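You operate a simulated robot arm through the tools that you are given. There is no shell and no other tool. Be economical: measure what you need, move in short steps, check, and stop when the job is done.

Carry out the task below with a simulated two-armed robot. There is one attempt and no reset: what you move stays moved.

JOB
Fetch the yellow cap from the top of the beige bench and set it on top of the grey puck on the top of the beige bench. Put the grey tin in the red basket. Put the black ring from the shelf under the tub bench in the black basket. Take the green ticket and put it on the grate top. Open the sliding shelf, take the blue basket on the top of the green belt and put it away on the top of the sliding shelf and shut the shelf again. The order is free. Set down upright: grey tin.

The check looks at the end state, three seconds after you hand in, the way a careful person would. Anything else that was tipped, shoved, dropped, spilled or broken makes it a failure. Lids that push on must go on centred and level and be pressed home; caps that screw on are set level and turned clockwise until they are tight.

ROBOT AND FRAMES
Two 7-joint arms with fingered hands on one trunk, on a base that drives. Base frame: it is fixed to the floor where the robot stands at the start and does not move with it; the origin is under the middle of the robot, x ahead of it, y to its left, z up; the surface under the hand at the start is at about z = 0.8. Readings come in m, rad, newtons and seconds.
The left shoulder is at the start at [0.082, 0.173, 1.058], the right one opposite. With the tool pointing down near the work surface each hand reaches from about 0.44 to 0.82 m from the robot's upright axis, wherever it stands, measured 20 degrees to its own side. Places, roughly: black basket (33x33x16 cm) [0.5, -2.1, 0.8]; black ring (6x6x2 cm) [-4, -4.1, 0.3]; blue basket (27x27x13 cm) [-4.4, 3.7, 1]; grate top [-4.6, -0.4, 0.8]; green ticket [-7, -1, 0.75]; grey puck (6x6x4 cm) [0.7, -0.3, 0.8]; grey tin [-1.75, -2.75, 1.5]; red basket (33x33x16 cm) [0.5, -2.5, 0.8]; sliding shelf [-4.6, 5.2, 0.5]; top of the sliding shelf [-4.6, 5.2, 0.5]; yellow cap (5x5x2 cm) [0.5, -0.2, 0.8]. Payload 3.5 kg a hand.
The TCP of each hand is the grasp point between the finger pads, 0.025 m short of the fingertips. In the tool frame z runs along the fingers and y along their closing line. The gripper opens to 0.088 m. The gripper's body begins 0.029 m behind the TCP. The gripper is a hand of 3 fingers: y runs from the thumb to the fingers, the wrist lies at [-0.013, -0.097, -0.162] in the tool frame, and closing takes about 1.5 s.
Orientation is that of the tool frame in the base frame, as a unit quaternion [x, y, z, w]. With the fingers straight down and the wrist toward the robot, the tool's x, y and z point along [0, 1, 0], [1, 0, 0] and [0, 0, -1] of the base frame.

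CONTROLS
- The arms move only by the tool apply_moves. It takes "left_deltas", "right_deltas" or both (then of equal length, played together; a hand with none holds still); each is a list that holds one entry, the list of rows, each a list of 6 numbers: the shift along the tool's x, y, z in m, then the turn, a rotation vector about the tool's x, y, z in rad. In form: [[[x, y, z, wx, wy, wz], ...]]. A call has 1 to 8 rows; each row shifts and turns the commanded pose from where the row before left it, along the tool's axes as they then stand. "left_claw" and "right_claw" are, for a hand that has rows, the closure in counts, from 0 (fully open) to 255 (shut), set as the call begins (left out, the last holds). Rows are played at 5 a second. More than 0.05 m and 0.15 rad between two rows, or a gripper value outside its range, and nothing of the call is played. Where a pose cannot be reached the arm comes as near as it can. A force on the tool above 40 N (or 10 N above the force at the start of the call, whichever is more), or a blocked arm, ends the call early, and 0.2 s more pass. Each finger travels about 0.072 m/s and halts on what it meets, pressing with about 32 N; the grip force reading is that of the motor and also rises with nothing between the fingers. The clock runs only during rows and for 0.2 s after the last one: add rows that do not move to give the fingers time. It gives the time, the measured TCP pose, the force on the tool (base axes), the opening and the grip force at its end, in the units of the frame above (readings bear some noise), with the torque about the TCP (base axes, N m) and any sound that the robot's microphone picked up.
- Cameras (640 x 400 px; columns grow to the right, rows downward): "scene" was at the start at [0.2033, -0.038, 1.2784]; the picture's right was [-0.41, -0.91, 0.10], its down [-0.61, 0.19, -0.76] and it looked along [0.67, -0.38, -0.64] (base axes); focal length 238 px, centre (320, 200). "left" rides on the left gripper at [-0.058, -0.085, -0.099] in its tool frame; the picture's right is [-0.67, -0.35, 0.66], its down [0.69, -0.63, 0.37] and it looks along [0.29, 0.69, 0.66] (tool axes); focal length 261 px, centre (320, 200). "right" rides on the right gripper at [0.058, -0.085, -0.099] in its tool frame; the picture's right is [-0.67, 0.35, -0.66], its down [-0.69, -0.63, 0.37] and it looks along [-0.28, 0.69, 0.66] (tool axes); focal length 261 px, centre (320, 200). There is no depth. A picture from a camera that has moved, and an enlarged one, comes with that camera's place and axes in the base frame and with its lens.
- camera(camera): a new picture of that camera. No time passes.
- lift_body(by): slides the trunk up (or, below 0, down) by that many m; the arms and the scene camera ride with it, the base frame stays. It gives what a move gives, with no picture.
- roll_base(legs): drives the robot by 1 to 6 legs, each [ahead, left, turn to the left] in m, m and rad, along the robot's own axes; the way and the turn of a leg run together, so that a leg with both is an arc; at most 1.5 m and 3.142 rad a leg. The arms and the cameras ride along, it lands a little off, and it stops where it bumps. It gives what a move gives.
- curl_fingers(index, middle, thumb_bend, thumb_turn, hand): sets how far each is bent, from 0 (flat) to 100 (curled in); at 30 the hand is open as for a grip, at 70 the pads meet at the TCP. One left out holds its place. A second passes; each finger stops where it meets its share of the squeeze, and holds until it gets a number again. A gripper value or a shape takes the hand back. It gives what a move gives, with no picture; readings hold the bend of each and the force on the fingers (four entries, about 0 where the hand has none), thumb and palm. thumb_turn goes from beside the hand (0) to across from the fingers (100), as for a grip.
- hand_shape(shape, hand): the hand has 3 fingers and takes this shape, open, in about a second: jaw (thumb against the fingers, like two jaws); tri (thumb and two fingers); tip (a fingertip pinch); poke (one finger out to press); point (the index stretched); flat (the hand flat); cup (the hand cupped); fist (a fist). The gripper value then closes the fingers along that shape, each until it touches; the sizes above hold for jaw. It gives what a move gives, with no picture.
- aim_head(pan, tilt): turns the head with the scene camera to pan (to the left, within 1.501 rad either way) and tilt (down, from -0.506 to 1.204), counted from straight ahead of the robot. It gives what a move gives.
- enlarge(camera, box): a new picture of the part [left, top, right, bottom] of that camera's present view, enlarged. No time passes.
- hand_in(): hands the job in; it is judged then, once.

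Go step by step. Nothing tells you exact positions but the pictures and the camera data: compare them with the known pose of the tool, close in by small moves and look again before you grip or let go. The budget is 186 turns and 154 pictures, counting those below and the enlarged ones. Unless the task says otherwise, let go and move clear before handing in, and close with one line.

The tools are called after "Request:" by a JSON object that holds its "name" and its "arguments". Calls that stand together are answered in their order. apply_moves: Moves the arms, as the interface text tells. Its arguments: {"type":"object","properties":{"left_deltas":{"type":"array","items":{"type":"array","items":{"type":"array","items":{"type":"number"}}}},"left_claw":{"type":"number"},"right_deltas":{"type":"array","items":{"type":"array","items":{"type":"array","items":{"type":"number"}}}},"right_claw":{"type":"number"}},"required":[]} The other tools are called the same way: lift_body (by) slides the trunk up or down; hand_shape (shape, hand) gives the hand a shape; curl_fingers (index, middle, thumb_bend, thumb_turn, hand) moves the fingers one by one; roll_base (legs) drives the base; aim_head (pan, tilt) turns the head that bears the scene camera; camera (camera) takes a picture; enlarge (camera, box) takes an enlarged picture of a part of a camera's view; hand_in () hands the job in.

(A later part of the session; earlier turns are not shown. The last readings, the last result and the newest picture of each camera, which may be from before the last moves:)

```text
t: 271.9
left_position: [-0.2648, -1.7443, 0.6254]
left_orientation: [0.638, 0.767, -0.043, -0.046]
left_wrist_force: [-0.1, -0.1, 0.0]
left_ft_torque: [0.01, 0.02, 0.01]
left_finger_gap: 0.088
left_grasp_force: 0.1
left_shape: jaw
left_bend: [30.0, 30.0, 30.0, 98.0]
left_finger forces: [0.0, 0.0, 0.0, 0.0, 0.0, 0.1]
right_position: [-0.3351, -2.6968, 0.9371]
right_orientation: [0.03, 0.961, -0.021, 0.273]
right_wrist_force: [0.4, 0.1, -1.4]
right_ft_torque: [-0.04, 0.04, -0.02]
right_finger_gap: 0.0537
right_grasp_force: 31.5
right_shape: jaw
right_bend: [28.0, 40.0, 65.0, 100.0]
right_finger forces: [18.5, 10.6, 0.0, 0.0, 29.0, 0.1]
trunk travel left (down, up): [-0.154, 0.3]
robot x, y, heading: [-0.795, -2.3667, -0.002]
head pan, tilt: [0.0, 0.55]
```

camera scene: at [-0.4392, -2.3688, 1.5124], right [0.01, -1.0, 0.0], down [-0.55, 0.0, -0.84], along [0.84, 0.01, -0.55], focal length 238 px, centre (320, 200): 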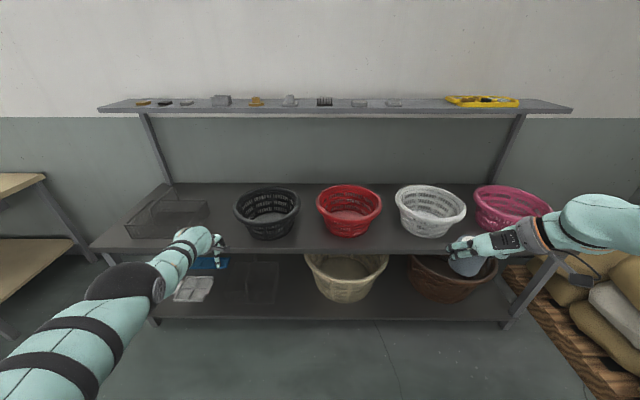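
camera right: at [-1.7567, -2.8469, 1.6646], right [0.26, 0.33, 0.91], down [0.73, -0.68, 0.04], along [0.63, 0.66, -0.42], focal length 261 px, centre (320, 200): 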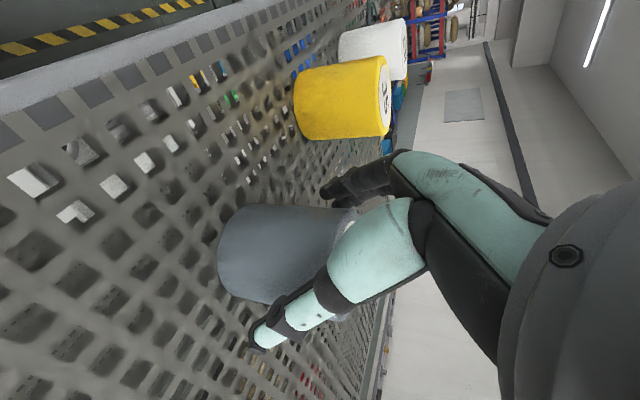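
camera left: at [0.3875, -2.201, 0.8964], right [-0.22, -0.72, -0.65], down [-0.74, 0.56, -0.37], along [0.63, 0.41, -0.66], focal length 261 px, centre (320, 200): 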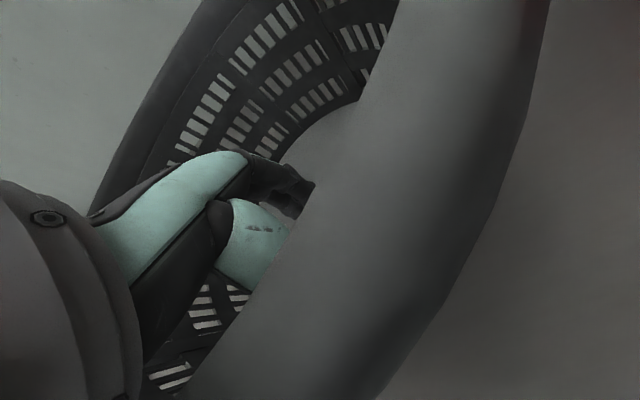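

Request:
{"name": "apply_moves", "arguments": {"left_deltas": [[[-0.03, 0, -0.038, -0.016, 0, 0.026], [-0.03, 0, -0.038, -0.016, 0, 0.026], [-0.03, 0, -0.038, -0.016, 0, 0.026], [-0.03, 0, -0.038, -0.016, 0, 0.026], [-0.03, 0, -0.038, -0.016, 0, 0.026], [-0.03, 0, -0.038, -0.016, 0, 0.026], [-0.03, 0, -0.038, -0.016, 0, 0.026], [-0.03, 0, -0.038, -0.014, 0, 0.023]]]}}

Request:
{"name": "apply_moves", "arguments": {"left_deltas": [[[-0.03, 0, -0.02, 0, 0, 0], [-0.03, 0, -0.02, 0, 0, 0], [-0.03, 0, -0.02, 0, 0, 0], [0, 0, 0, 0, 0, 0]]]}}

Request:
{"name": "camera", "arguments": {"camera": "scene"}}

```text
t: 273.7
left_position: [-0.0762, -1.8736, 0.8718]
left_orientation: [0.715, 0.699, 0.001, -0.003]
left_wrist_force: [0.4, 0.1, -0.8]
left_ft_torque: [-0.01, -0.03, 0.02]
left_finger_gap: 0.0877
left_grasp_force: 0.1
left_shape: jaw
left_bend: [30.0, 30.0, 30.0, 98.0]
left_finger forces: [0.0, 0.0, 0.0, 0.0, 0.1, 0.0]
left hand out of reach, approached as far as the arm can: row 1, 2, 3, 4, 5, 6, 7, 8
right_position: [-0.3359, -2.6981, 0.9377]
right_orientation: [0.03, 0.962, -0.019, 0.272]
right_wrist_force: [1.0, 0.3, -2.0]
right_ft_torque: [0.0, 0.04, -0.02]
right_finger_gap: 0.0536
right_grasp_force: 32.1
right_shape: jaw
right_bend: [28.0, 40.0, 65.0, 100.0]
right_finger forces: [18.6, 10.7, 0.0, 0.1, 29.0, 0.1]
trunk travel left (down, up): [-0.154, 0.3]
robot x, y, heading: [-0.793, -2.3702, 0.001]
head pan, tilt: [0.0, 0.55]
```

```text
t: 274.7
left_position: [-0.041, -1.9474, 0.9323]
left_orientation: [0.714, 0.7, 0.001, -0.002]
left_wrist_force: [0.6, -0.2, -0.3]
left_ft_torque: [0.0, 0.01, -0.02]
left_finger_gap: 0.0878
left_grasp_force: 0.0
left_shape: jaw
left_bend: [30.0, 30.0, 30.0, 98.0]
left_finger forces: [0.0, 0.0, 0.0, 0.0, 0.0, 0.0]
left hand out of reach, approached as far as the arm can: row 1, 2, 3
right_position: [-0.3342, -2.6973, 0.9377]
right_orientation: [0.03, 0.962, -0.02, 0.271]
right_wrist_force: [-0.3, -0.2, -1.9]
right_ft_torque: [-0.02, 0.0, -0.01]
right_finger_gap: 0.0537
right_grasp_force: 32.1
right_shape: jaw
right_bend: [28.0, 40.0, 65.0, 100.0]
right_finger forces: [18.7, 10.6, 0.1, 0.0, 29.1, 0.0]
trunk travel left (down, up): [-0.154, 0.3]
robot x, y, heading: [-0.7914, -2.3712, -0.001]
head pan, tilt: [0.0, 0.55]
```

```text
55 pictures are left
camera scene: at [-0.5874, -2.3699, 1.2756], right [0.0, -1.0, 0.0], down [-0.71, 0.0, -0.71], along [0.71, 0.0, -0.71], focal length 238 px, centre (320, 200)
```

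scene: 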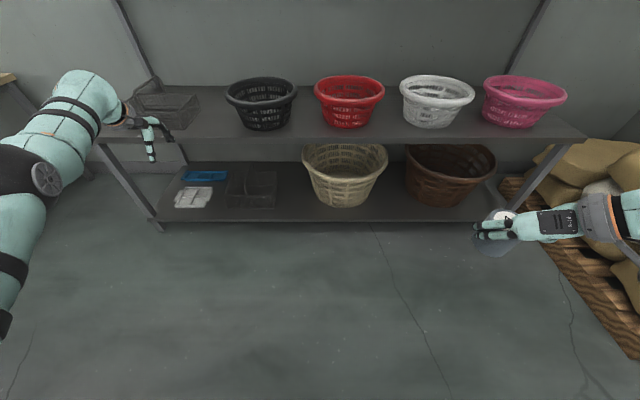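

The left arm is caught straight with its elbow inward. I yaw the hand to swing the elbow outward, then draw it in.

Request:
{"name": "apply_moves", "arguments": {"left_deltas": [[[0, 0, 0, 0, 0, 0.15], [0, 0, 0, 0, 0, 0.15], [0, 0, 0, 0, 0, 0.15], [0, 0, 0, 0, 0, 0.15], [0, 0, 0, 0, 0, 0.15], [0, 0, 0, 0, 0, 0.15], [0, -0.04, -0.02, 0, 0, 0], [0, -0.04, -0.02, 0, 0, 0]]]}}

Request:
{"name": "apply_moves", "arguments": {"left_deltas": [[[0.02, -0.035, -0.01, 0, 0, 0], [0.02, -0.035, -0.01, 0, 0, 0], [0.02, -0.035, -0.01, 0, 0, 0], [0.02, -0.035, -0.01, 0, 0, 0], [0, 0, 0, 0, 0, 0]]]}}

Request:
{"name": "camera", "arguments": {"camera": "scene"}}

```text
t: 276.5
left_position: [-0.1883, -1.849, 0.9334]
left_orientation: [0.948, 0.319, 0.001, -0.003]
left_wrist_force: [-0.4, -0.5, 0.2]
left_ft_torque: [0.0, 0.04, -0.05]
left_finger_gap: 0.0879
left_grasp_force: 0.0
left_shape: jaw
left_bend: [30.0, 30.0, 30.0, 98.0]
left_finger forces: [0.0, 0.0, 0.1, 0.1, 0.1, 0.0]
left hand out of reach, approached as far as the arm can: row 1, 2, 3, 4, 5, 6
right_position: [-0.3358, -2.6961, 0.9367]
right_orientation: [0.032, 0.961, -0.02, 0.273]
right_wrist_force: [0.4, -0.6, -2.8]
right_ft_torque: [0.0, 0.06, -0.01]
right_finger_gap: 0.0537
right_grasp_force: 32.2
right_shape: jaw
right_bend: [28.0, 40.0, 65.0, 100.0]
right_finger forces: [18.6, 10.6, 0.1, 0.0, 29.1, 0.0]
trunk travel left (down, up): [-0.154, 0.3]
robot x, y, heading: [-0.7944, -2.373, -0.0]
head pan, tilt: [0.0, 0.55]
```

```text
t: 277.7
left_position: [-0.214, -1.8128, 0.9322]
left_orientation: [0.948, 0.319, 0.001, -0.002]
left_wrist_force: [0.1, 0.3, 0.1]
left_ft_torque: [0.03, 0.01, 0.01]
left_finger_gap: 0.0878
left_grasp_force: 0.0
left_shape: jaw
left_bend: [30.0, 30.0, 30.0, 98.0]
left_finger forces: [0.0, 0.0, 0.0, 0.0, 0.1, 0.0]
left hand out of reach, approached as far as the arm can: row 1, 2, 3, 4
right_position: [-0.3348, -2.6968, 0.937]
right_orientation: [0.03, 0.962, -0.021, 0.272]
right_wrist_force: [-0.2, -0.3, -2.2]
right_ft_torque: [0.01, 0.02, 0.01]
right_finger_gap: 0.0535
right_grasp_force: 32.0
right_shape: jaw
right_bend: [28.0, 40.0, 65.0, 100.0]
right_finger forces: [18.6, 10.6, 0.0, 0.0, 29.0, 0.0]
trunk travel left (down, up): [-0.154, 0.3]
robot x, y, heading: [-0.7931, -2.3713, -0.003]
head pan, tilt: [0.0, 0.55]
```

```text
54 pictures are left
camera scene: at [-0.5874, -2.3702, 1.2756], right [0.0, -1.0, 0.0], down [-0.71, 0.0, -0.71], along [0.71, 0.0, -0.71], focal length 238 px, centre (320, 200)
```

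scene: 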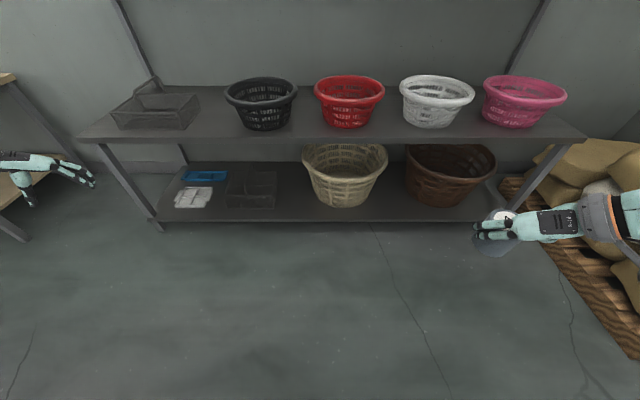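

The elbow has swung outward. I now bring the hand in front of the robot and straighten its yaw.

Request:
{"name": "apply_moves", "arguments": {"left_deltas": [[[-0.0307, 0.0216, -0.007, 0, 0, 0], [-0.0307, 0.0216, -0.007, 0, 0, 0], [-0.0307, 0.0216, -0.007, 0, 0, 0], [-0.0307, 0.0216, -0.007, 0, 0, 0], [-0.0307, 0.0216, -0.007, 0, 0, 0], [-0.0307, 0.0216, -0.007, 0, 0, 0], [-0.0307, 0.0216, -0.007, 0, 0, 0], [0, 0, 0, 0, 0, 0]]]}}

Request:
{"name": "apply_moves", "arguments": {"left_deltas": [[[0, 0, 0, 0, 0, -0.15], [0, 0, 0, 0, 0, -0.15], [0, 0, 0, 0, 0, -0.15], [0, 0, 0, 0, 0, -0.15], [0, 0, 0, 0, 0, -0.15], [0, 0, 0, 0, 0, -0.15], [0, 0, -0.02, 0, 0, 0], [0, 0, 0, 0, 0, 0]]]}}

```text
t: 279.5
left_position: [-0.2953, -2.0642, 0.9794]
left_orientation: [0.948, 0.319, 0.0, -0.003]
left_wrist_force: [-0.3, 0.2, -0.7]
left_ft_torque: [-0.05, -0.03, -0.02]
left_finger_gap: 0.088
left_grasp_force: 0.0
left_shape: jaw
left_bend: [30.0, 30.0, 30.0, 98.0]
left_finger forces: [0.1, 0.1, 0.0, 0.0, 0.0, 0.0]
right_position: [-0.3349, -2.6967, 0.9383]
right_orientation: [0.031, 0.962, -0.021, 0.271]
right_wrist_force: [0.3, 0.1, -2.6]
right_ft_torque: [0.0, 0.06, 0.0]
right_finger_gap: 0.0535
right_grasp_force: 32.1
right_shape: jaw
right_bend: [28.0, 40.0, 65.0, 100.0]
right_finger forces: [18.6, 10.6, 0.0, 0.0, 29.0, 0.0]
trunk travel left (down, up): [-0.154, 0.3]
robot x, y, heading: [-0.7887, -2.3733, 0.003]
head pan, tilt: [0.0, 0.55]
```

```text
t: 281.3
left_position: [-0.2939, -2.0644, 1.001]
left_orientation: [0.715, 0.7, 0.002, -0.003]
left_wrist_force: [-0.1, -0.4, 0.3]
left_ft_torque: [0.0, 0.0, 0.02]
left_finger_gap: 0.0877
left_grasp_force: 0.2
left_shape: jaw
left_bend: [30.0, 30.0, 30.0, 98.0]
left_finger forces: [0.1, 0.1, 0.0, 0.1, 0.0, 0.0]
right_position: [-0.3346, -2.6969, 0.9369]
right_orientation: [0.03, 0.962, -0.02, 0.272]
right_wrist_force: [-0.4, 0.4, -2.3]
right_ft_torque: [-0.04, 0.02, -0.01]
right_finger_gap: 0.0538
right_grasp_force: 32.2
right_shape: jaw
right_bend: [28.0, 40.0, 65.0, 100.0]
right_finger forces: [18.6, 10.6, 0.0, 0.0, 29.0, 0.0]
trunk travel left (down, up): [-0.154, 0.3]
robot x, y, heading: [-0.7902, -2.37, -0.0]
head pan, tilt: [0.0, 0.55]
```

The left arm is back in a good posture. I drive to the beige bench with the tin.

Request:
{"name": "roll_base", "arguments": {"legs": [[0.25, 1.1, 0], [0.1, 1.2, 0]]}}

Request:
{"name": "aim_head", "arguments": {"pan": -0.45, "tilt": 0.45}}

Request:
{"name": "camera", "arguments": {"camera": "scene"}}

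```text
t: 292.7
left_position: [0.052, 0.2224, 0.9998]
left_orientation: [0.716, 0.698, 0.0, -0.002]
left_wrist_force: [0.6, 0.3, 0.7]
left_ft_torque: [0.01, 0.01, 0.02]
left_finger_gap: 0.0878
left_grasp_force: 0.2
left_shape: jaw
left_bend: [30.0, 30.0, 30.0, 98.0]
left_finger forces: [0.1, 0.0, 0.0, 0.0, 0.0, 0.0]
right_position: [0.0087, -0.4103, 0.9368]
right_orientation: [0.033, 0.962, -0.021, 0.271]
right_wrist_force: [-0.2, 0.1, -2.4]
right_ft_torque: [-0.02, 0.0, 0.02]
right_finger_gap: 0.0537
right_grasp_force: 32.2
right_shape: jaw
right_bend: [28.0, 40.0, 65.0, 100.0]
right_finger forces: [18.6, 10.6, 0.0, 0.0, 29.0, 0.0]
trunk travel left (down, up): [-0.154, 0.3]
robot x, y, heading: [-0.4498, -0.0817, -0.0]
head pan, tilt: [0.0, 0.55]
```

```text
t: 293.6
left_position: [0.052, 0.2228, 0.9989]
left_orientation: [0.716, 0.698, 0.001, -0.002]
left_wrist_force: [-1.0, 0.9, 0.4]
left_ft_torque: [0.01, 0.0, 0.0]
left_finger_gap: 0.088
left_grasp_force: 0.0
left_shape: jaw
left_bend: [30.0, 30.0, 30.0, 98.0]
left_finger forces: [0.0, 0.0, 0.0, 0.0, 0.0, 0.1]
right_position: [0.009, -0.4096, 0.9377]
right_orientation: [0.033, 0.962, -0.021, 0.271]
right_wrist_force: [-0.1, 0.0, -2.0]
right_ft_torque: [-0.01, 0.02, 0.0]
right_finger_gap: 0.0536
right_grasp_force: 32.6
right_shape: jaw
right_bend: [28.0, 40.0, 65.0, 100.0]
right_finger forces: [18.6, 10.6, 0.0, 0.0, 29.0, 0.1]
trunk travel left (down, up): [-0.154, 0.3]
robot x, y, heading: [-0.4428, -0.0835, -0.001]
head pan, tilt: [-0.45, 0.45]
```

```text
53 pictures are left
camera scene: at [-0.2471, -0.122, 1.286], right [-0.43, -0.9, 0.1], down [-0.59, 0.19, -0.78], along [0.68, -0.39, -0.61], focal length 238 px, centre (320, 200)
```

scene: 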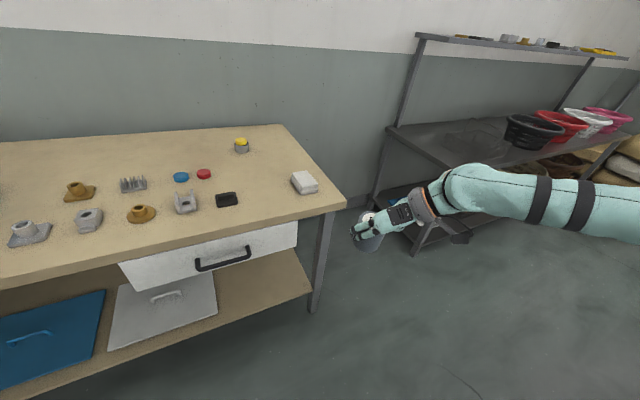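

I advance to the bench with the tin above the surface, aiming for the free spot at about [0.56, -0.37] between the puck and the white block.

Request:
{"name": "apply_moves", "arguments": {"right_deltas": [[[-0.015, 0, -0.026, 0, 0, 0], [0, 0, 0, 0, 0, 0]]]}}

Request:
{"name": "roll_base", "arguments": {"legs": [[0.41, 0.045, 0]]}}

Request:
{"name": "apply_moves", "arguments": {"right_deltas": [[[-0.0346, 0, 0.02, 0, 0, 0], [-0.0346, 0, 0.02, 0, 0, 0], [-0.0346, 0, 0.02, 0, 0, 0], [0, 0, 0, 0, 0, 0]]]}}

Request:
{"name": "camera", "arguments": {"camera": "scene"}}

```text
t: 294.2
left_position: [0.0518, 0.2232, 0.9998]
left_orientation: [0.716, 0.698, 0.002, -0.002]
left_wrist_force: [0.0, -0.1, 0.5]
left_ft_torque: [-0.02, 0.0, 0.0]
left_finger_gap: 0.0878
left_grasp_force: 0.1
left_shape: jaw
left_bend: [30.0, 30.0, 30.0, 98.0]
left_finger forces: [0.1, 0.0, 0.0, 0.1, 0.1, 0.0]
right_position: [0.0078, -0.4098, 0.9651]
right_orientation: [0.033, 0.962, -0.02, 0.272]
right_wrist_force: [-1.1, -1.1, -1.7]
right_ft_torque: [0.02, 0.05, -0.03]
right_finger_gap: 0.0536
right_grasp_force: 31.9
right_shape: jaw
right_bend: [28.0, 40.0, 65.0, 100.0]
right_finger forces: [18.5, 10.6, 0.0, 0.0, 29.0, 0.1]
trunk travel left (down, up): [-0.154, 0.3]
robot x, y, heading: [-0.4489, -0.0828, -0.002]
head pan, tilt: [-0.45, 0.45]
```

```text
t: 296.8
left_position: [0.4698, 0.2611, 1.0005]
left_orientation: [0.719, 0.695, 0.001, -0.002]
left_wrist_force: [0.3, 0.1, 0.3]
left_ft_torque: [0.0, 0.0, 0.03]
left_finger_gap: 0.0879
left_grasp_force: 0.1
left_shape: jaw
left_bend: [30.0, 30.0, 30.0, 98.0]
left_finger forces: [0.0, 0.1, 0.0, 0.0, 0.0, 0.0]
right_position: [0.4231, -0.3687, 0.9654]
right_orientation: [0.036, 0.961, -0.022, 0.272]
right_wrist_force: [0.1, -0.6, -2.5]
right_ft_torque: [0.01, 0.04, 0.0]
right_finger_gap: 0.0537
right_grasp_force: 32.1
right_shape: jaw
right_bend: [28.0, 40.0, 65.0, 100.0]
right_finger forces: [18.5, 10.5, 0.0, 0.0, 28.9, 0.0]
trunk travel left (down, up): [-0.154, 0.3]
robot x, y, heading: [-0.0281, -0.0362, -0.011]
head pan, tilt: [-0.45, 0.45]
```

```text
t: 297.8
left_position: [0.4702, 0.2623, 1.0015]
left_orientation: [0.719, 0.695, 0.002, -0.001]
left_wrist_force: [0.1, 0.2, 0.3]
left_ft_torque: [-0.01, -0.01, 0.04]
left_finger_gap: 0.0877
left_grasp_force: 0.2
left_shape: jaw
left_bend: [30.0, 30.0, 30.0, 98.0]
left_finger forces: [0.0, 0.0, 0.0, 0.0, 0.0, 0.0]
right_position: [0.5429, -0.3804, 0.9682]
right_orientation: [0.037, 0.961, -0.021, 0.273]
right_wrist_force: [-0.4, -0.3, -1.9]
right_ft_torque: [0.02, 0.03, 0.0]
right_finger_gap: 0.0533
right_grasp_force: 32.5
right_shape: jaw
right_bend: [28.0, 40.0, 65.0, 100.0]
right_finger forces: [18.5, 10.7, 0.0, 0.0, 29.0, 0.0]
trunk travel left (down, up): [-0.154, 0.3]
robot x, y, heading: [-0.0324, -0.0373, -0.007]
head pan, tilt: [-0.45, 0.45]
```

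```text
52 pictures are left
camera scene: at [0.1683, -0.0799, 1.2862], right [-0.43, -0.9, 0.1], down [-0.59, 0.2, -0.78], along [0.68, -0.4, -0.61], focal length 238 px, centre (320, 200)
```

scene: 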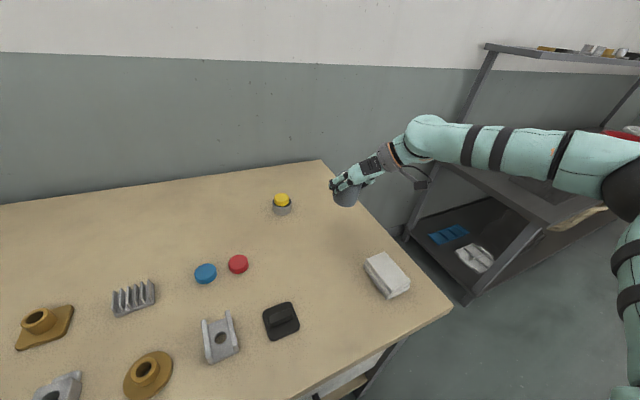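

The tin is over the clear spot. I lower it toward the bench.

Request:
{"name": "apply_moves", "arguments": {"right_deltas": [[[0.0185, 0, 0.0317, 0, 0.019, 0], [0.0185, 0, 0.0317, 0, 0, 0], [0.012, 0, 0.021, 0, 0, 0], [0, 0, 0, 0, 0, 0]]]}}

Request:
{"name": "enlarge", "arguments": {"camera": "scene", "box": [280, 170, 420, 270]}}

```text
t: 298.8
left_position: [0.47, 0.2626, 1.0007]
left_orientation: [0.719, 0.695, 0.001, -0.002]
left_wrist_force: [0.0, 0.3, -0.8]
left_ft_torque: [0.01, -0.01, 0.02]
left_finger_gap: 0.088
left_grasp_force: 0.0
left_shape: jaw
left_bend: [30.0, 30.0, 30.0, 98.0]
left_finger forces: [0.1, 0.0, 0.0, 0.0, 0.1, 0.0]
right_position: [0.5224, -0.3628, 0.8924]
right_orientation: [0.037, 0.964, -0.024, 0.263]
right_wrist_force: [-0.8, 1.0, -2.2]
right_ft_torque: [0.02, 0.01, -0.04]
right_finger_gap: 0.0538
right_grasp_force: 32.2
right_shape: jaw
right_bend: [28.0, 40.0, 65.0, 100.0]
right_finger forces: [18.5, 10.6, 0.0, 0.0, 28.9, 0.0]
right hand out of reach, approached as far as the arm can: row 2, 3
trunk travel left (down, up): [-0.154, 0.3]
robot x, y, heading: [-0.03, -0.0365, -0.005]
head pan, tilt: [-0.45, 0.45]
```

```text
4.00 times, centred on (350, 220) of scene
camera zoom: at [0.1692, -0.0802, 1.286], right [-0.43, -0.9, 0.1], down [-0.59, 0.2, -0.78], along [0.68, -0.4, -0.61], focal length 952 px, centre (200, 120)
```

zoom: 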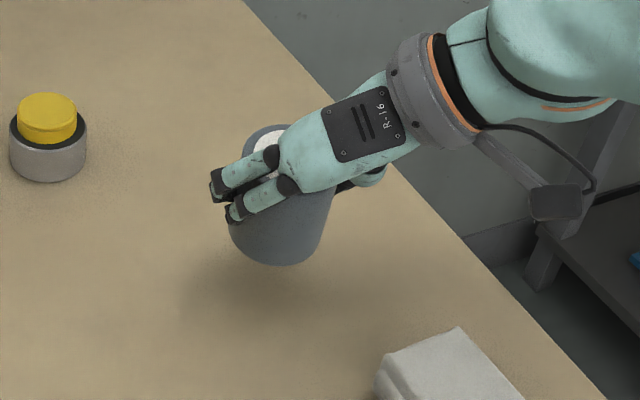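

The arm is at a limit here, so I use the trunk for the last few centimetres.

Request:
{"name": "lift_body", "arguments": {"by": -0.035}}

Request:
{"name": "enlarge", "arguments": {"camera": "scene", "box": [280, 150, 420, 250]}}

```text
t: 299.6
left_position: [0.4696, 0.2616, 0.9652]
left_orientation: [0.719, 0.695, 0.002, -0.002]
left_wrist_force: [-0.3, 0.1, 0.5]
left_ft_torque: [0.0, -0.02, -0.03]
left_finger_gap: 0.0878
left_grasp_force: 0.1
left_shape: jaw
left_bend: [30.0, 30.0, 30.0, 98.0]
left_finger forces: [0.1, 0.1, 0.1, 0.0, 0.0, 0.0]
right_position: [0.5208, -0.3621, 0.8595]
right_orientation: [0.037, 0.964, -0.021, 0.263]
right_wrist_force: [-0.8, 0.0, -1.2]
right_ft_torque: [-0.02, 0.05, -0.01]
right_finger_gap: 0.054
right_grasp_force: 31.3
right_shape: jaw
right_bend: [28.0, 40.0, 65.0, 100.0]
right_finger forces: [18.5, 10.6, 0.0, 0.0, 29.0, 0.0]
trunk travel left (down, up): [-0.119, 0.335]
robot x, y, heading: [-0.0318, -0.0401, -0.012]
head pan, tilt: [-0.45, 0.45]
```

```text
4.00 times, centred on (350, 200) of scene
camera zoom: at [0.1966, -0.0804, 1.2369], right [-0.43, -0.9, 0.13], down [-0.63, 0.2, -0.75], along [0.65, -0.4, -0.65], focal length 952 px, centre (200, 200)
```

zoom: 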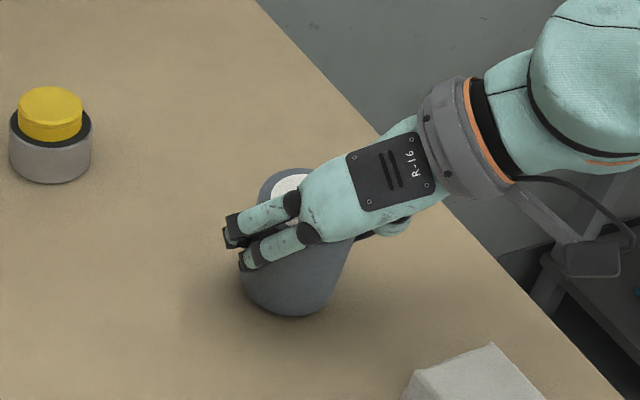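

Request:
{"name": "lift_body", "arguments": {"by": -0.01}}

Request:
{"name": "lift_body", "arguments": {"by": -0.004}}

Request:
{"name": "enlarge", "arguments": {"camera": "scene", "box": [280, 150, 420, 250]}}

```text
t: 300.2
left_position: [0.4698, 0.2629, 0.9552]
left_orientation: [0.718, 0.696, 0.001, -0.002]
left_wrist_force: [-0.4, -0.9, 0.4]
left_ft_torque: [0.02, 0.01, 0.02]
left_finger_gap: 0.0878
left_grasp_force: 0.1
left_shape: jaw
left_bend: [30.0, 30.0, 30.0, 98.0]
left_finger forces: [0.0, 0.1, 0.0, 0.0, 0.0, 0.1]
right_position: [0.5217, -0.3632, 0.8479]
right_orientation: [0.037, 0.964, -0.022, 0.263]
right_wrist_force: [1.8, 1.3, 2.6]
right_ft_torque: [0.13, -0.02, -0.05]
right_finger_gap: 0.0532
right_grasp_force: 32.1
right_shape: jaw
right_bend: [28.0, 40.0, 65.0, 100.0]
right_finger forces: [20.8, 11.8, 0.0, 0.1, 31.3, 0.0]
trunk travel left (down, up): [-0.109, 0.345]
robot x, y, heading: [-0.0295, -0.0371, -0.009]
head pan, tilt: [-0.45, 0.45]
```

```text
t: 300.7
left_position: [0.4692, 0.2619, 0.9525]
left_orientation: [0.718, 0.696, 0.001, -0.001]
left_wrist_force: [-1.0, -0.2, -0.1]
left_ft_torque: [0.04, 0.02, 0.01]
left_finger_gap: 0.088
left_grasp_force: 0.1
left_shape: jaw
left_bend: [30.0, 30.0, 30.0, 98.0]
left_finger forces: [0.0, 0.1, 0.0, 0.0, 0.1, 0.0]
right_position: [0.5206, -0.3609, 0.8459]
right_orientation: [0.037, 0.964, -0.021, 0.264]
right_wrist_force: [1.9, -2.1, 16.8]
right_ft_torque: [0.22, -0.17, -0.05]
right_finger_gap: 0.0531
right_grasp_force: 32.3
right_shape: jaw
right_bend: [28.0, 40.0, 65.0, 100.0]
right_finger forces: [19.9, 11.9, 0.0, 0.0, 33.7, 0.0]
trunk travel left (down, up): [-0.105, 0.349]
robot x, y, heading: [-0.035, -0.0401, -0.009]
head pan, tilt: [-0.45, 0.45]
```

```text
4.00 times, centred on (350, 200) of scene
camera zoom: at [0.2077, -0.0799, 1.2166], right [-0.42, -0.9, 0.14], down [-0.65, 0.2, -0.73], along [0.63, -0.4, -0.67], focal length 952 px, centre (200, 200)
```

zoom: 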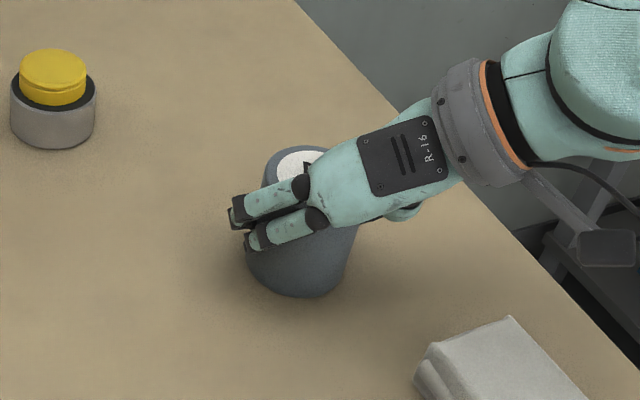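

The tin stands on the bench (17 N). I open the hand and withdraw along the tool axis.

Request:
{"name": "apply_moves", "arguments": {"right_deltas": [[[0, 0, -0.002, 0, 0, 0], [0, 0, 0, 0, 0, 0], [0, 0, 0, 0, 0, 0], [0, 0, 0, 0, 0, 0], [0, 0, 0, 0, 0, 0], [0, 0, 0, 0, 0, 0], [0, 0, 0, 0, 0, 0], [0, 0, 0, 0, 0, 0]]], "right_claw": 0}}

Request:
{"name": "apply_moves", "arguments": {"right_deltas": [[[0, 0, -0.03, 0, 0, 0], [0, 0, -0.04, 0, 0, 0], [0, 0, -0.04, 0, 0, 0], [0, 0, -0.04, 0, 0, 0], [0, 0, -0.04, 0, 0, 0], [0, 0, 0, 0, 0, 0]]]}}

Request:
{"name": "camera", "arguments": {"camera": "scene"}}

```text
t: 302.5
left_position: [0.4697, 0.2619, 0.9514]
left_orientation: [0.718, 0.696, 0.001, -0.002]
left_wrist_force: [0.4, 0.0, 0.3]
left_ft_torque: [0.0, -0.03, -0.01]
left_finger_gap: 0.088
left_grasp_force: 0.0
left_shape: jaw
left_bend: [30.0, 30.0, 30.0, 98.0]
left_finger forces: [0.1, 0.1, 0.0, 0.1, 0.1, 0.0]
right_position: [0.5189, -0.3638, 0.8449]
right_orientation: [0.036, 0.964, -0.021, 0.262]
right_wrist_force: [-0.5, -0.6, -0.7]
right_ft_torque: [-0.01, 0.0, 0.02]
right_finger_gap: 0.0874
right_grasp_force: 0.1
right_shape: jaw
right_bend: [30.0, 30.0, 30.0, 98.0]
right_finger forces: [0.0, 0.1, 0.1, 0.0, 0.0, 0.0]
trunk travel left (down, up): [-0.105, 0.349]
robot x, y, heading: [-0.0332, -0.0416, -0.01]
head pan, tilt: [-0.45, 0.45]
```

```text
t: 303.9
left_position: [0.472, 0.2618, 0.9511]
left_orientation: [0.719, 0.695, 0.001, -0.002]
left_wrist_force: [0.3, -0.6, -0.4]
left_ft_torque: [-0.01, -0.01, -0.01]
left_finger_gap: 0.088
left_grasp_force: 0.1
left_shape: jaw
left_bend: [30.0, 30.0, 30.0, 98.0]
left_finger forces: [0.0, 0.0, 0.0, 0.0, 0.1, 0.0]
right_position: [0.4247, -0.3505, 1.0089]
right_orientation: [0.036, 0.964, -0.022, 0.263]
right_wrist_force: [0.2, -0.6, 1.0]
right_ft_torque: [0.0, -0.02, 0.0]
right_finger_gap: 0.0877
right_grasp_force: 0.1
right_shape: jaw
right_bend: [30.0, 30.0, 30.0, 98.0]
right_finger forces: [0.0, 0.1, 0.1, 0.1, 0.0, 0.0]
trunk travel left (down, up): [-0.105, 0.349]
robot x, y, heading: [-0.0352, -0.0443, -0.011]
head pan, tilt: [-0.45, 0.45]
```

```text
48 pictures are left
camera scene: at [0.21, -0.0804, 1.2158], right [-0.42, -0.9, 0.14], down [-0.65, 0.2, -0.73], along [0.63, -0.4, -0.67], focal length 238 px, centre (320, 200)
```

scene: 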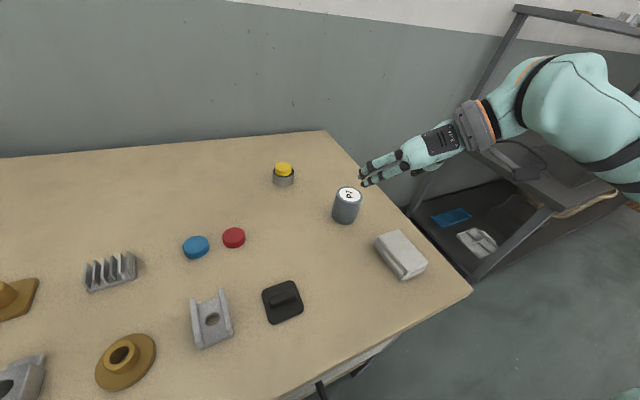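

The tin stands upright at about [0.527, -0.360]. I turn the hand to point straight down with the wrist toward the robot and move over it.

Request:
{"name": "apply_moves", "arguments": {"right_deltas": [[[0, 0, 0, 0.0377, 0.0377, 0.1392], [0, 0, 0, 0.0377, 0.0377, 0.1392], [0, 0, 0, 0.0377, 0.0377, 0.1392], [0, 0, 0, 0.0377, 0.0377, 0.1392], [0, 0, 0, 0.0377, 0.0377, 0.1392], [0, 0, 0, 0.0377, 0.0377, 0.1392], [0, 0, 0, 0.0377, 0.0377, 0.1392], [0, 0, 0, 0.0377, 0.0377, 0.1392]]]}}

Request:
{"name": "apply_moves", "arguments": {"right_deltas": [[[0, 0, 0, 0.0377, 0.0377, 0.1392], [0, 0, 0, 0.0377, 0.0377, 0.1392], [0, 0, 0, 0.0377, 0.0377, 0.1392], [0, 0, 0, 0, 0, 0]]]}}

```text
t: 305.7
left_position: [0.4703, 0.262, 0.951]
left_orientation: [0.719, 0.695, 0.001, -0.003]
left_wrist_force: [0.7, -0.8, -0.3]
left_ft_torque: [0.05, 0.0, -0.03]
left_finger_gap: 0.088
left_grasp_force: 0.0
left_shape: jaw
left_bend: [30.0, 30.0, 30.0, 98.0]
left_finger forces: [0.0, 0.0, 0.0, 0.1, 0.1, 0.0]
right_position: [0.4221, -0.3514, 1.0091]
right_orientation: [0.577, 0.812, -0.011, 0.087]
right_wrist_force: [0.3, 0.7, 0.5]
right_ft_torque: [0.0, 0.02, -0.02]
right_finger_gap: 0.0877
right_grasp_force: 0.1
right_shape: jaw
right_bend: [30.0, 30.0, 30.0, 98.0]
right_finger forces: [0.0, 0.1, 0.0, 0.1, 0.1, 0.0]
trunk travel left (down, up): [-0.105, 0.349]
robot x, y, heading: [-0.0318, -0.0388, -0.013]
head pan, tilt: [-0.45, 0.45]
```

```text
t: 306.7
left_position: [0.4708, 0.262, 0.9517]
left_orientation: [0.718, 0.696, 0.001, -0.003]
left_wrist_force: [0.2, 0.4, -0.3]
left_ft_torque: [0.05, 0.0, 0.0]
left_finger_gap: 0.088
left_grasp_force: 0.1
left_shape: jaw
left_bend: [30.0, 30.0, 30.0, 98.0]
left_finger forces: [0.1, 0.1, 0.1, 0.0, 0.1, 0.0]
right_position: [0.423, -0.3509, 1.0092]
right_orientation: [0.737, 0.676, -0.007, 0.008]
right_wrist_force: [0.6, -0.1, -0.8]
right_ft_torque: [0.0, -0.01, -0.01]
right_finger_gap: 0.0877
right_grasp_force: 0.1
right_shape: jaw
right_bend: [30.0, 30.0, 30.0, 98.0]
right_finger forces: [0.0, 0.1, 0.1, 0.0, 0.1, 0.0]
trunk travel left (down, up): [-0.105, 0.349]
robot x, y, heading: [-0.0318, -0.037, -0.012]
head pan, tilt: [-0.45, 0.45]
```

Request:
{"name": "apply_moves", "arguments": {"right_deltas": [[[0, 0.035, 0.01, 0, 0, 0], [0, 0.035, 0.015, 0, 0, 0], [0, 0.034, 0.02, 0, 0, 0], [0, 0, 0.025, 0, 0, 0], [0, 0, 0, 0, 0, 0]]]}}

Request:
{"name": "camera", "arguments": {"camera": "right"}}

```text
t: 307.9
left_position: [0.4708, 0.2638, 0.9521]
left_orientation: [0.719, 0.695, 0.001, -0.003]
left_wrist_force: [-1.0, -0.4, 0.3]
left_ft_torque: [0.01, -0.02, -0.01]
left_finger_gap: 0.0878
left_grasp_force: 0.1
left_shape: jaw
left_bend: [30.0, 30.0, 30.0, 98.0]
left_finger forces: [0.0, 0.0, 0.0, 0.1, 0.0, 0.1]
right_position: [0.5298, -0.3615, 0.9366]
right_orientation: [0.736, 0.677, -0.007, 0.009]
right_wrist_force: [0.1, 0.1, 0.3]
right_ft_torque: [0.0, -0.03, -0.02]
right_finger_gap: 0.0878
right_grasp_force: 0.1
right_shape: jaw
right_bend: [30.0, 30.0, 30.0, 98.0]
right_finger forces: [0.0, 0.0, 0.0, 0.0, 0.0, 0.0]
trunk travel left (down, up): [-0.105, 0.349]
robot x, y, heading: [-0.0316, -0.0409, -0.008]
head pan, tilt: [-0.45, 0.45]
```

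```text
47 pictures are left
camera right: at [0.4506, -0.2952, 1.0353], right [0.29, -0.68, 0.67], down [-0.68, -0.64, -0.35], along [0.67, -0.36, -0.65], focal length 261 px, centre (320, 200)
```

right: 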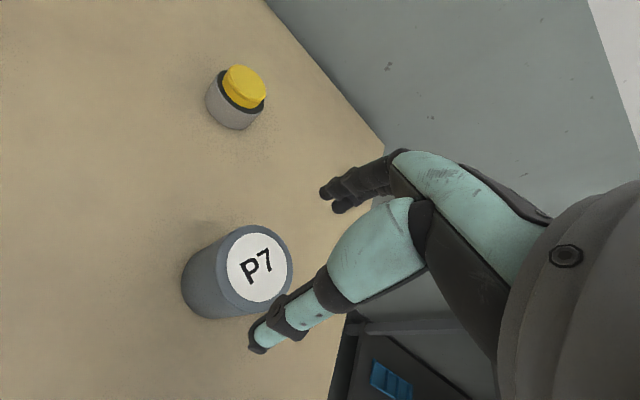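

Aligned within a few millimetres. I descend over the tin and close.

Request:
{"name": "apply_moves", "arguments": {"right_deltas": [[[0.004, -0.003, 0.03, 0, 0, 0], [0, 0, 0.03, 0, 0, 0], [0, 0, 0.017, 0, 0, 0], [0, 0, 0, 0, 0, 0]]]}}

Request:
{"name": "apply_moves", "arguments": {"right_deltas": [[[0, 0, 0, 0, 0, 0], [0, 0, 0, 0, 0, 0], [0, 0, 0, 0, 0, 0], [0, 0, 0, 0, 0, 0], [0, 0, 0, 0, 0, 0], [0, 0, 0, 0, 0, 0], [0, 0, 0, 0, 0, 0], [0, 0, 0, 0, 0, 0]]], "right_claw": 255}}

Request:
{"name": "apply_moves", "arguments": {"right_deltas": [[[0, 0, -0.03, 0, 0, 0], [0, 0, -0.04, 0, 0, 0], [0, 0, -0.04, 0, 0, 0], [0, 0, -0.04, 0, 0, 0], [0, 0, 0, 0, 0, 0]]]}}

Request:
{"name": "camera", "arguments": {"camera": "right"}}

```text
t: 308.9
left_position: [0.4704, 0.2619, 0.9515]
left_orientation: [0.718, 0.696, 0.002, -0.002]
left_wrist_force: [0.0, -0.8, -1.0]
left_ft_torque: [0.0, 0.01, -0.03]
left_finger_gap: 0.0879
left_grasp_force: 0.0
left_shape: jaw
left_bend: [30.0, 30.0, 30.0, 98.0]
left_finger forces: [0.0, 0.0, 0.1, 0.1, 0.0, 0.1]
right_position: [0.5267, -0.3589, 0.863]
right_orientation: [0.736, 0.677, -0.007, 0.009]
right_wrist_force: [0.5, 0.4, -0.8]
right_ft_torque: [-0.01, 0.01, 0.0]
right_finger_gap: 0.088
right_grasp_force: 0.2
right_shape: jaw
right_bend: [30.0, 30.0, 30.0, 98.0]
right_finger forces: [0.0, 0.0, 0.1, 0.0, 0.0, 0.0]
trunk travel left (down, up): [-0.105, 0.349]
robot x, y, heading: [-0.0262, -0.0369, -0.007]
head pan, tilt: [-0.45, 0.45]
```

```text
t: 310.7
left_position: [0.4703, 0.2617, 0.9511]
left_orientation: [0.719, 0.695, 0.002, -0.002]
left_wrist_force: [-0.5, -0.1, 0.3]
left_ft_torque: [-0.04, 0.05, -0.01]
left_finger_gap: 0.088
left_grasp_force: 0.1
left_shape: jaw
left_bend: [30.0, 30.0, 30.0, 98.0]
left_finger forces: [0.1, 0.0, 0.0, 0.1, 0.1, 0.1]
right_position: [0.5269, -0.3599, 0.8629]
right_orientation: [0.736, 0.677, -0.007, 0.007]
right_wrist_force: [0.2, -0.1, -0.2]
right_ft_torque: [0.03, 0.02, 0.01]
right_finger_gap: 0.0536
right_grasp_force: 32.1
right_shape: jaw
right_bend: [73.0, 40.0, 63.0, 100.0]
right_finger forces: [18.2, 10.5, 0.1, 0.0, 29.3, 0.0]
trunk travel left (down, up): [-0.105, 0.349]
robot x, y, heading: [-0.0357, -0.0428, -0.016]
head pan, tilt: [-0.45, 0.45]
```

```text
t: 311.9
left_position: [0.4712, 0.2615, 0.9507]
left_orientation: [0.719, 0.695, 0.001, -0.002]
left_wrist_force: [-0.4, 0.4, 0.5]
left_ft_torque: [-0.02, -0.01, 0.0]
left_finger_gap: 0.0881
left_grasp_force: 0.0
left_shape: jaw
left_bend: [30.0, 30.0, 30.0, 98.0]
left_finger forces: [0.0, 0.1, 0.0, 0.0, 0.1, 0.0]
right_position: [0.5243, -0.3574, 1.0085]
right_orientation: [0.735, 0.678, -0.007, 0.007]
right_wrist_force: [-0.5, 0.4, -2.2]
right_ft_torque: [0.01, -0.01, -0.03]
right_finger_gap: 0.0538
right_grasp_force: 32.3
right_shape: jaw
right_bend: [73.0, 40.0, 63.0, 100.0]
right_finger forces: [18.4, 10.7, 0.0, 0.1, 29.2, 0.0]
trunk travel left (down, up): [-0.105, 0.349]
robot x, y, heading: [-0.0328, -0.0399, -0.007]
head pan, tilt: [-0.45, 0.45]
```

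```text
46 pictures are left
camera right: at [0.4455, -0.2895, 1.1066], right [0.29, -0.68, 0.67], down [-0.68, -0.64, -0.35], along [0.67, -0.36, -0.65], focal length 261 px, centre (320, 200)
```

right: 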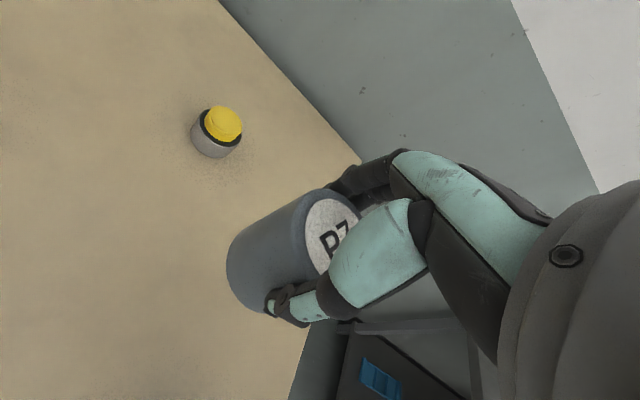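

The tin is held upright from above. I raise the trunk and drive back to the baskets.

Request:
{"name": "lift_body", "arguments": {"by": 0.2}}

Request:
{"name": "roll_base", "arguments": {"legs": [[-0.42, 0, 0.008], [0, -1.2, 0], [0, -1.06, 0]]}}

Request:
{"name": "aim_head", "arguments": {"pan": -0.1, "tilt": 0.6}}

Request:
{"name": "camera", "arguments": {"camera": "scene"}}

```text
t: 314.1
left_position: [0.4711, 0.261, 1.1496]
left_orientation: [0.718, 0.696, 0.001, -0.003]
left_wrist_force: [-0.3, 0.2, -0.1]
left_ft_torque: [0.01, -0.01, -0.02]
left_finger_gap: 0.0881
left_grasp_force: 0.2
left_shape: jaw
left_bend: [30.0, 30.0, 30.0, 98.0]
left_finger forces: [0.1, 0.0, 0.1, 0.1, 0.0, 0.0]
right_position: [0.5257, -0.3545, 1.2111]
right_orientation: [0.737, 0.676, -0.006, 0.009]
right_wrist_force: [0.2, 0.3, -1.8]
right_ft_torque: [0.02, 0.0, 0.03]
right_finger_gap: 0.0537
right_grasp_force: 32.1
right_shape: jaw
right_bend: [73.0, 40.0, 63.0, 100.0]
right_finger forces: [18.4, 10.7, 0.0, 0.0, 29.1, 0.0]
trunk travel left (down, up): [-0.305, 0.149]
robot x, y, heading: [-0.0302, -0.039, -0.006]
head pan, tilt: [-0.45, 0.45]
```

```text
t: 327.3
left_position: [0.0407, -1.9727, 1.15]
left_orientation: [0.719, 0.695, 0.001, -0.003]
left_wrist_force: [0.2, -1.0, -0.1]
left_ft_torque: [0.0, 0.02, 0.01]
left_finger_gap: 0.0881
left_grasp_force: 0.0
left_shape: jaw
left_bend: [30.0, 30.0, 30.0, 98.0]
left_finger forces: [0.0, 0.0, 0.0, 0.1, 0.1, 0.0]
right_position: [0.0936, -2.5914, 1.2121]
right_orientation: [0.736, 0.677, -0.007, 0.01]
right_wrist_force: [0.4, -0.1, -1.5]
right_ft_torque: [0.06, 0.02, -0.03]
right_finger_gap: 0.0537
right_grasp_force: 31.9
right_shape: jaw
right_bend: [73.0, 40.0, 63.0, 100.0]
right_finger forces: [18.4, 10.8, 0.0, 0.1, 29.1, 0.0]
trunk travel left (down, up): [-0.305, 0.149]
robot x, y, heading: [-0.4639, -2.2763, -0.009]
head pan, tilt: [-0.45, 0.45]
```

```text
t: 328.1
left_position: [0.0396, -1.9737, 1.1517]
left_orientation: [0.719, 0.695, 0.002, -0.002]
left_wrist_force: [0.1, 0.3, 0.4]
left_ft_torque: [0.02, 0.03, -0.01]
left_finger_gap: 0.0879
left_grasp_force: 0.1
left_shape: jaw
left_bend: [30.0, 30.0, 30.0, 98.0]
left_finger forces: [0.1, 0.0, 0.0, 0.1, 0.0, 0.0]
right_position: [0.0946, -2.591, 1.2115]
right_orientation: [0.736, 0.677, -0.006, 0.009]
right_wrist_force: [0.1, -0.1, -2.5]
right_ft_torque: [0.02, 0.04, 0.04]
right_finger_gap: 0.0537
right_grasp_force: 32.5
right_shape: jaw
right_bend: [73.0, 40.0, 63.0, 100.0]
right_finger forces: [18.3, 10.8, 0.0, 0.0, 29.2, 0.1]
trunk travel left (down, up): [-0.305, 0.149]
robot x, y, heading: [-0.4616, -2.2748, -0.008]
head pan, tilt: [-0.099, 0.6]
```

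```text
45 pictures are left
camera scene: at [-0.3499, -2.2842, 1.4545], right [-0.11, -0.99, 0.01], down [-0.61, 0.06, -0.79], along [0.78, -0.09, -0.61], focal length 238 px, centre (320, 200)
```

scene: 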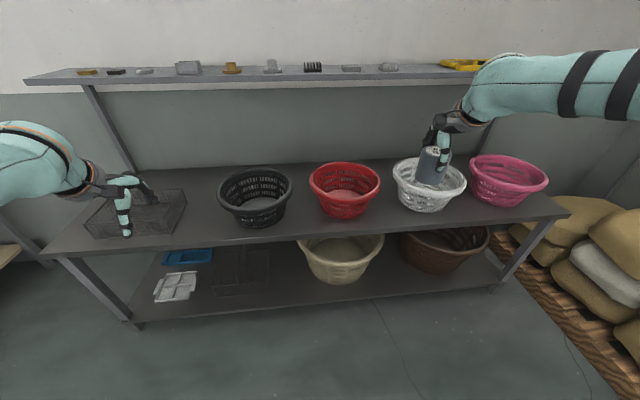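

The red basket is at about [0.48, -2.48]. I drive so the tin comes above it and look down with the right camera.

Request:
{"name": "roll_base", "arguments": {"legs": [[0.35, 0.11, 0.008]]}}

Request:
{"name": "apply_moves", "arguments": {"right_deltas": [[[0, 0.02, 0.04, 0, 0, 0], [0, 0.01, 0.04, 0, 0, 0], [0, 0, 0.04, 0, 0, 0], [0, 0, 0, 0, 0, 0]]]}}

Request:
{"name": "camera", "arguments": {"camera": "right"}}

```text
t: 330.5
left_position: [0.3924, -1.8678, 1.1508]
left_orientation: [0.719, 0.695, 0.002, -0.001]
left_wrist_force: [0.2, -0.5, -0.3]
left_ft_torque: [-0.04, 0.01, 0.02]
left_finger_gap: 0.0881
left_grasp_force: 0.0
left_shape: jaw
left_bend: [30.0, 30.0, 30.0, 98.0]
left_finger forces: [0.0, 0.1, 0.0, 0.0, 0.1, 0.1]
right_position: [0.4471, -2.4851, 1.2123]
right_orientation: [0.736, 0.677, -0.005, 0.009]
right_wrist_force: [0.0, 0.2, -2.3]
right_ft_torque: [0.01, 0.01, -0.01]
right_finger_gap: 0.0536
right_grasp_force: 32.4
right_shape: jaw
right_bend: [73.0, 40.0, 63.0, 100.0]
right_finger forces: [18.4, 10.8, 0.1, 0.0, 29.1, 0.1]
trunk travel left (down, up): [-0.305, 0.149]
robot x, y, heading: [-0.1066, -2.1702, -0.01]
head pan, tilt: [-0.099, 0.6]
```

```text
t: 331.5
left_position: [0.3953, -1.8683, 1.1521]
left_orientation: [0.719, 0.695, 0.001, -0.003]
left_wrist_force: [0.0, 0.7, 0.3]
left_ft_torque: [-0.03, -0.03, 0.0]
left_finger_gap: 0.0877
left_grasp_force: 0.0
left_shape: jaw
left_bend: [30.0, 30.0, 30.0, 98.0]
left_finger forces: [0.0, 0.0, 0.0, 0.1, 0.1, 0.0]
right_position: [0.4565, -2.4986, 1.0989]
right_orientation: [0.736, 0.677, -0.006, 0.008]
right_wrist_force: [-0.5, -0.3, -2.0]
right_ft_torque: [0.02, 0.02, 0.01]
right_finger_gap: 0.0539
right_grasp_force: 31.9
right_shape: jaw
right_bend: [73.0, 40.0, 63.0, 100.0]
right_finger forces: [18.5, 10.8, 0.0, 0.1, 29.1, 0.2]
right hand out of reach, approached as far as the arm can: row 2, 3
trunk travel left (down, up): [-0.305, 0.149]
robot x, y, heading: [-0.1099, -2.1697, -0.012]
head pan, tilt: [-0.099, 0.6]
```

```text
44 pictures are left
camera right: at [0.3769, -2.4319, 1.1961], right [0.29, -0.68, 0.67], down [-0.68, -0.64, -0.35], along [0.67, -0.36, -0.65], focal length 261 px, centre (320, 200)
```

right: 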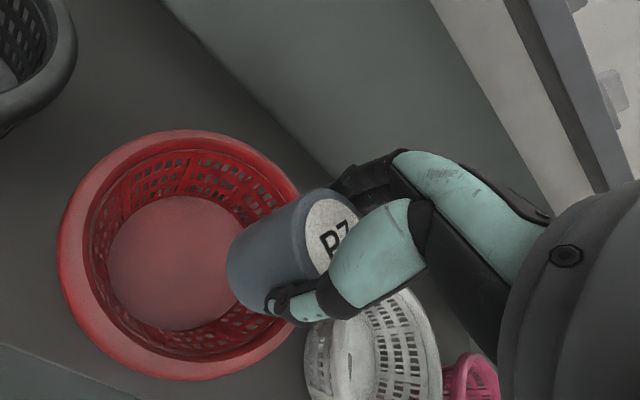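

Reach is better nearer the robot's midline. I shift the base right, lower the trunk a little and bring the tin back over the red basket's centre.

Request:
{"name": "roll_base", "arguments": {"legs": [[0.0, -0.11, 0.01]]}}

Request:
{"name": "apply_moves", "arguments": {"right_deltas": [[[0.033, 0.006, 0, 0, 0, -0.03], [0.033, 0.006, 0, 0, 0, -0.03], [0.033, 0.006, 0, 0, 0, -0.02], [0.03, 0.006, 0, 0, 0, 0], [0, 0, 0, 0, 0, 0]]]}}

Request:
{"name": "lift_body", "arguments": {"by": -0.08}}

```text
t: 332.7
left_position: [0.3908, -1.9723, 1.1497]
left_orientation: [0.716, 0.698, 0.001, -0.001]
left_wrist_force: [-0.9, -0.5, 0.2]
left_ft_torque: [-0.02, -0.02, 0.01]
left_finger_gap: 0.0876
left_grasp_force: 0.0
left_shape: jaw
left_bend: [30.0, 30.0, 30.0, 98.0]
left_finger forces: [0.0, 0.1, 0.0, 0.1, 0.0, 0.0]
right_position: [0.4568, -2.603, 1.1005]
right_orientation: [0.733, 0.68, -0.007, 0.01]
right_wrist_force: [0.6, 0.2, -1.6]
right_ft_torque: [0.03, -0.02, -0.02]
right_finger_gap: 0.0537
right_grasp_force: 32.0
right_shape: jaw
right_bend: [73.0, 40.0, 63.0, 100.0]
right_finger forces: [18.5, 10.7, 0.0, 0.0, 29.2, 0.0]
trunk travel left (down, up): [-0.305, 0.149]
robot x, y, heading: [-0.1085, -2.2783, -0.008]
head pan, tilt: [-0.099, 0.6]
```

```text
t: 333.9
left_position: [0.3902, -1.9742, 1.1518]
left_orientation: [0.716, 0.698, 0.002, -0.003]
left_wrist_force: [-0.2, -0.2, -0.5]
left_ft_torque: [0.0, 0.02, 0.01]
left_finger_gap: 0.0879
left_grasp_force: 0.0
left_shape: jaw
left_bend: [30.0, 30.0, 30.0, 98.0]
left_finger forces: [0.0, 0.0, 0.1, 0.0, 0.1, 0.1]
right_position: [0.4198, -2.5186, 1.1202]
right_orientation: [0.705, 0.709, -0.005, 0.008]
right_wrist_force: [0.2, -0.2, -2.1]
right_ft_torque: [0.02, 0.0, 0.01]
right_finger_gap: 0.0537
right_grasp_force: 32.1
right_shape: jaw
right_bend: [73.0, 40.0, 63.0, 100.0]
right_finger forces: [18.5, 10.9, 0.0, 0.1, 29.0, 0.0]
right hand out of reach, approached as far as the arm can: row 1, 2, 3, 4
trunk travel left (down, up): [-0.305, 0.149]
robot x, y, heading: [-0.113, -2.2804, 0.001]
head pan, tilt: [-0.099, 0.6]
```

```text
t: 335.0
left_position: [0.3899, -1.9743, 1.0712]
left_orientation: [0.716, 0.699, 0.002, -0.002]
left_wrist_force: [-1.7, -0.3, 0.2]
left_ft_torque: [-0.02, 0.0, -0.02]
left_finger_gap: 0.0881
left_grasp_force: 0.1
left_shape: jaw
left_bend: [30.0, 30.0, 30.0, 98.0]
left_finger forces: [0.1, 0.0, 0.0, 0.1, 0.1, 0.0]
right_position: [0.4213, -2.5171, 1.0423]
right_orientation: [0.705, 0.709, -0.006, 0.008]
right_wrist_force: [-0.1, 0.2, -1.9]
right_ft_torque: [0.01, 0.0, -0.01]
right_finger_gap: 0.054
right_grasp_force: 31.6
right_shape: jaw
right_bend: [73.0, 40.0, 63.0, 100.0]
right_finger forces: [18.6, 11.0, 0.0, 0.0, 29.0, 0.0]
trunk travel left (down, up): [-0.225, 0.229]
robot x, y, heading: [-0.1109, -2.279, -0.007]
head pan, tilt: [-0.099, 0.6]
```

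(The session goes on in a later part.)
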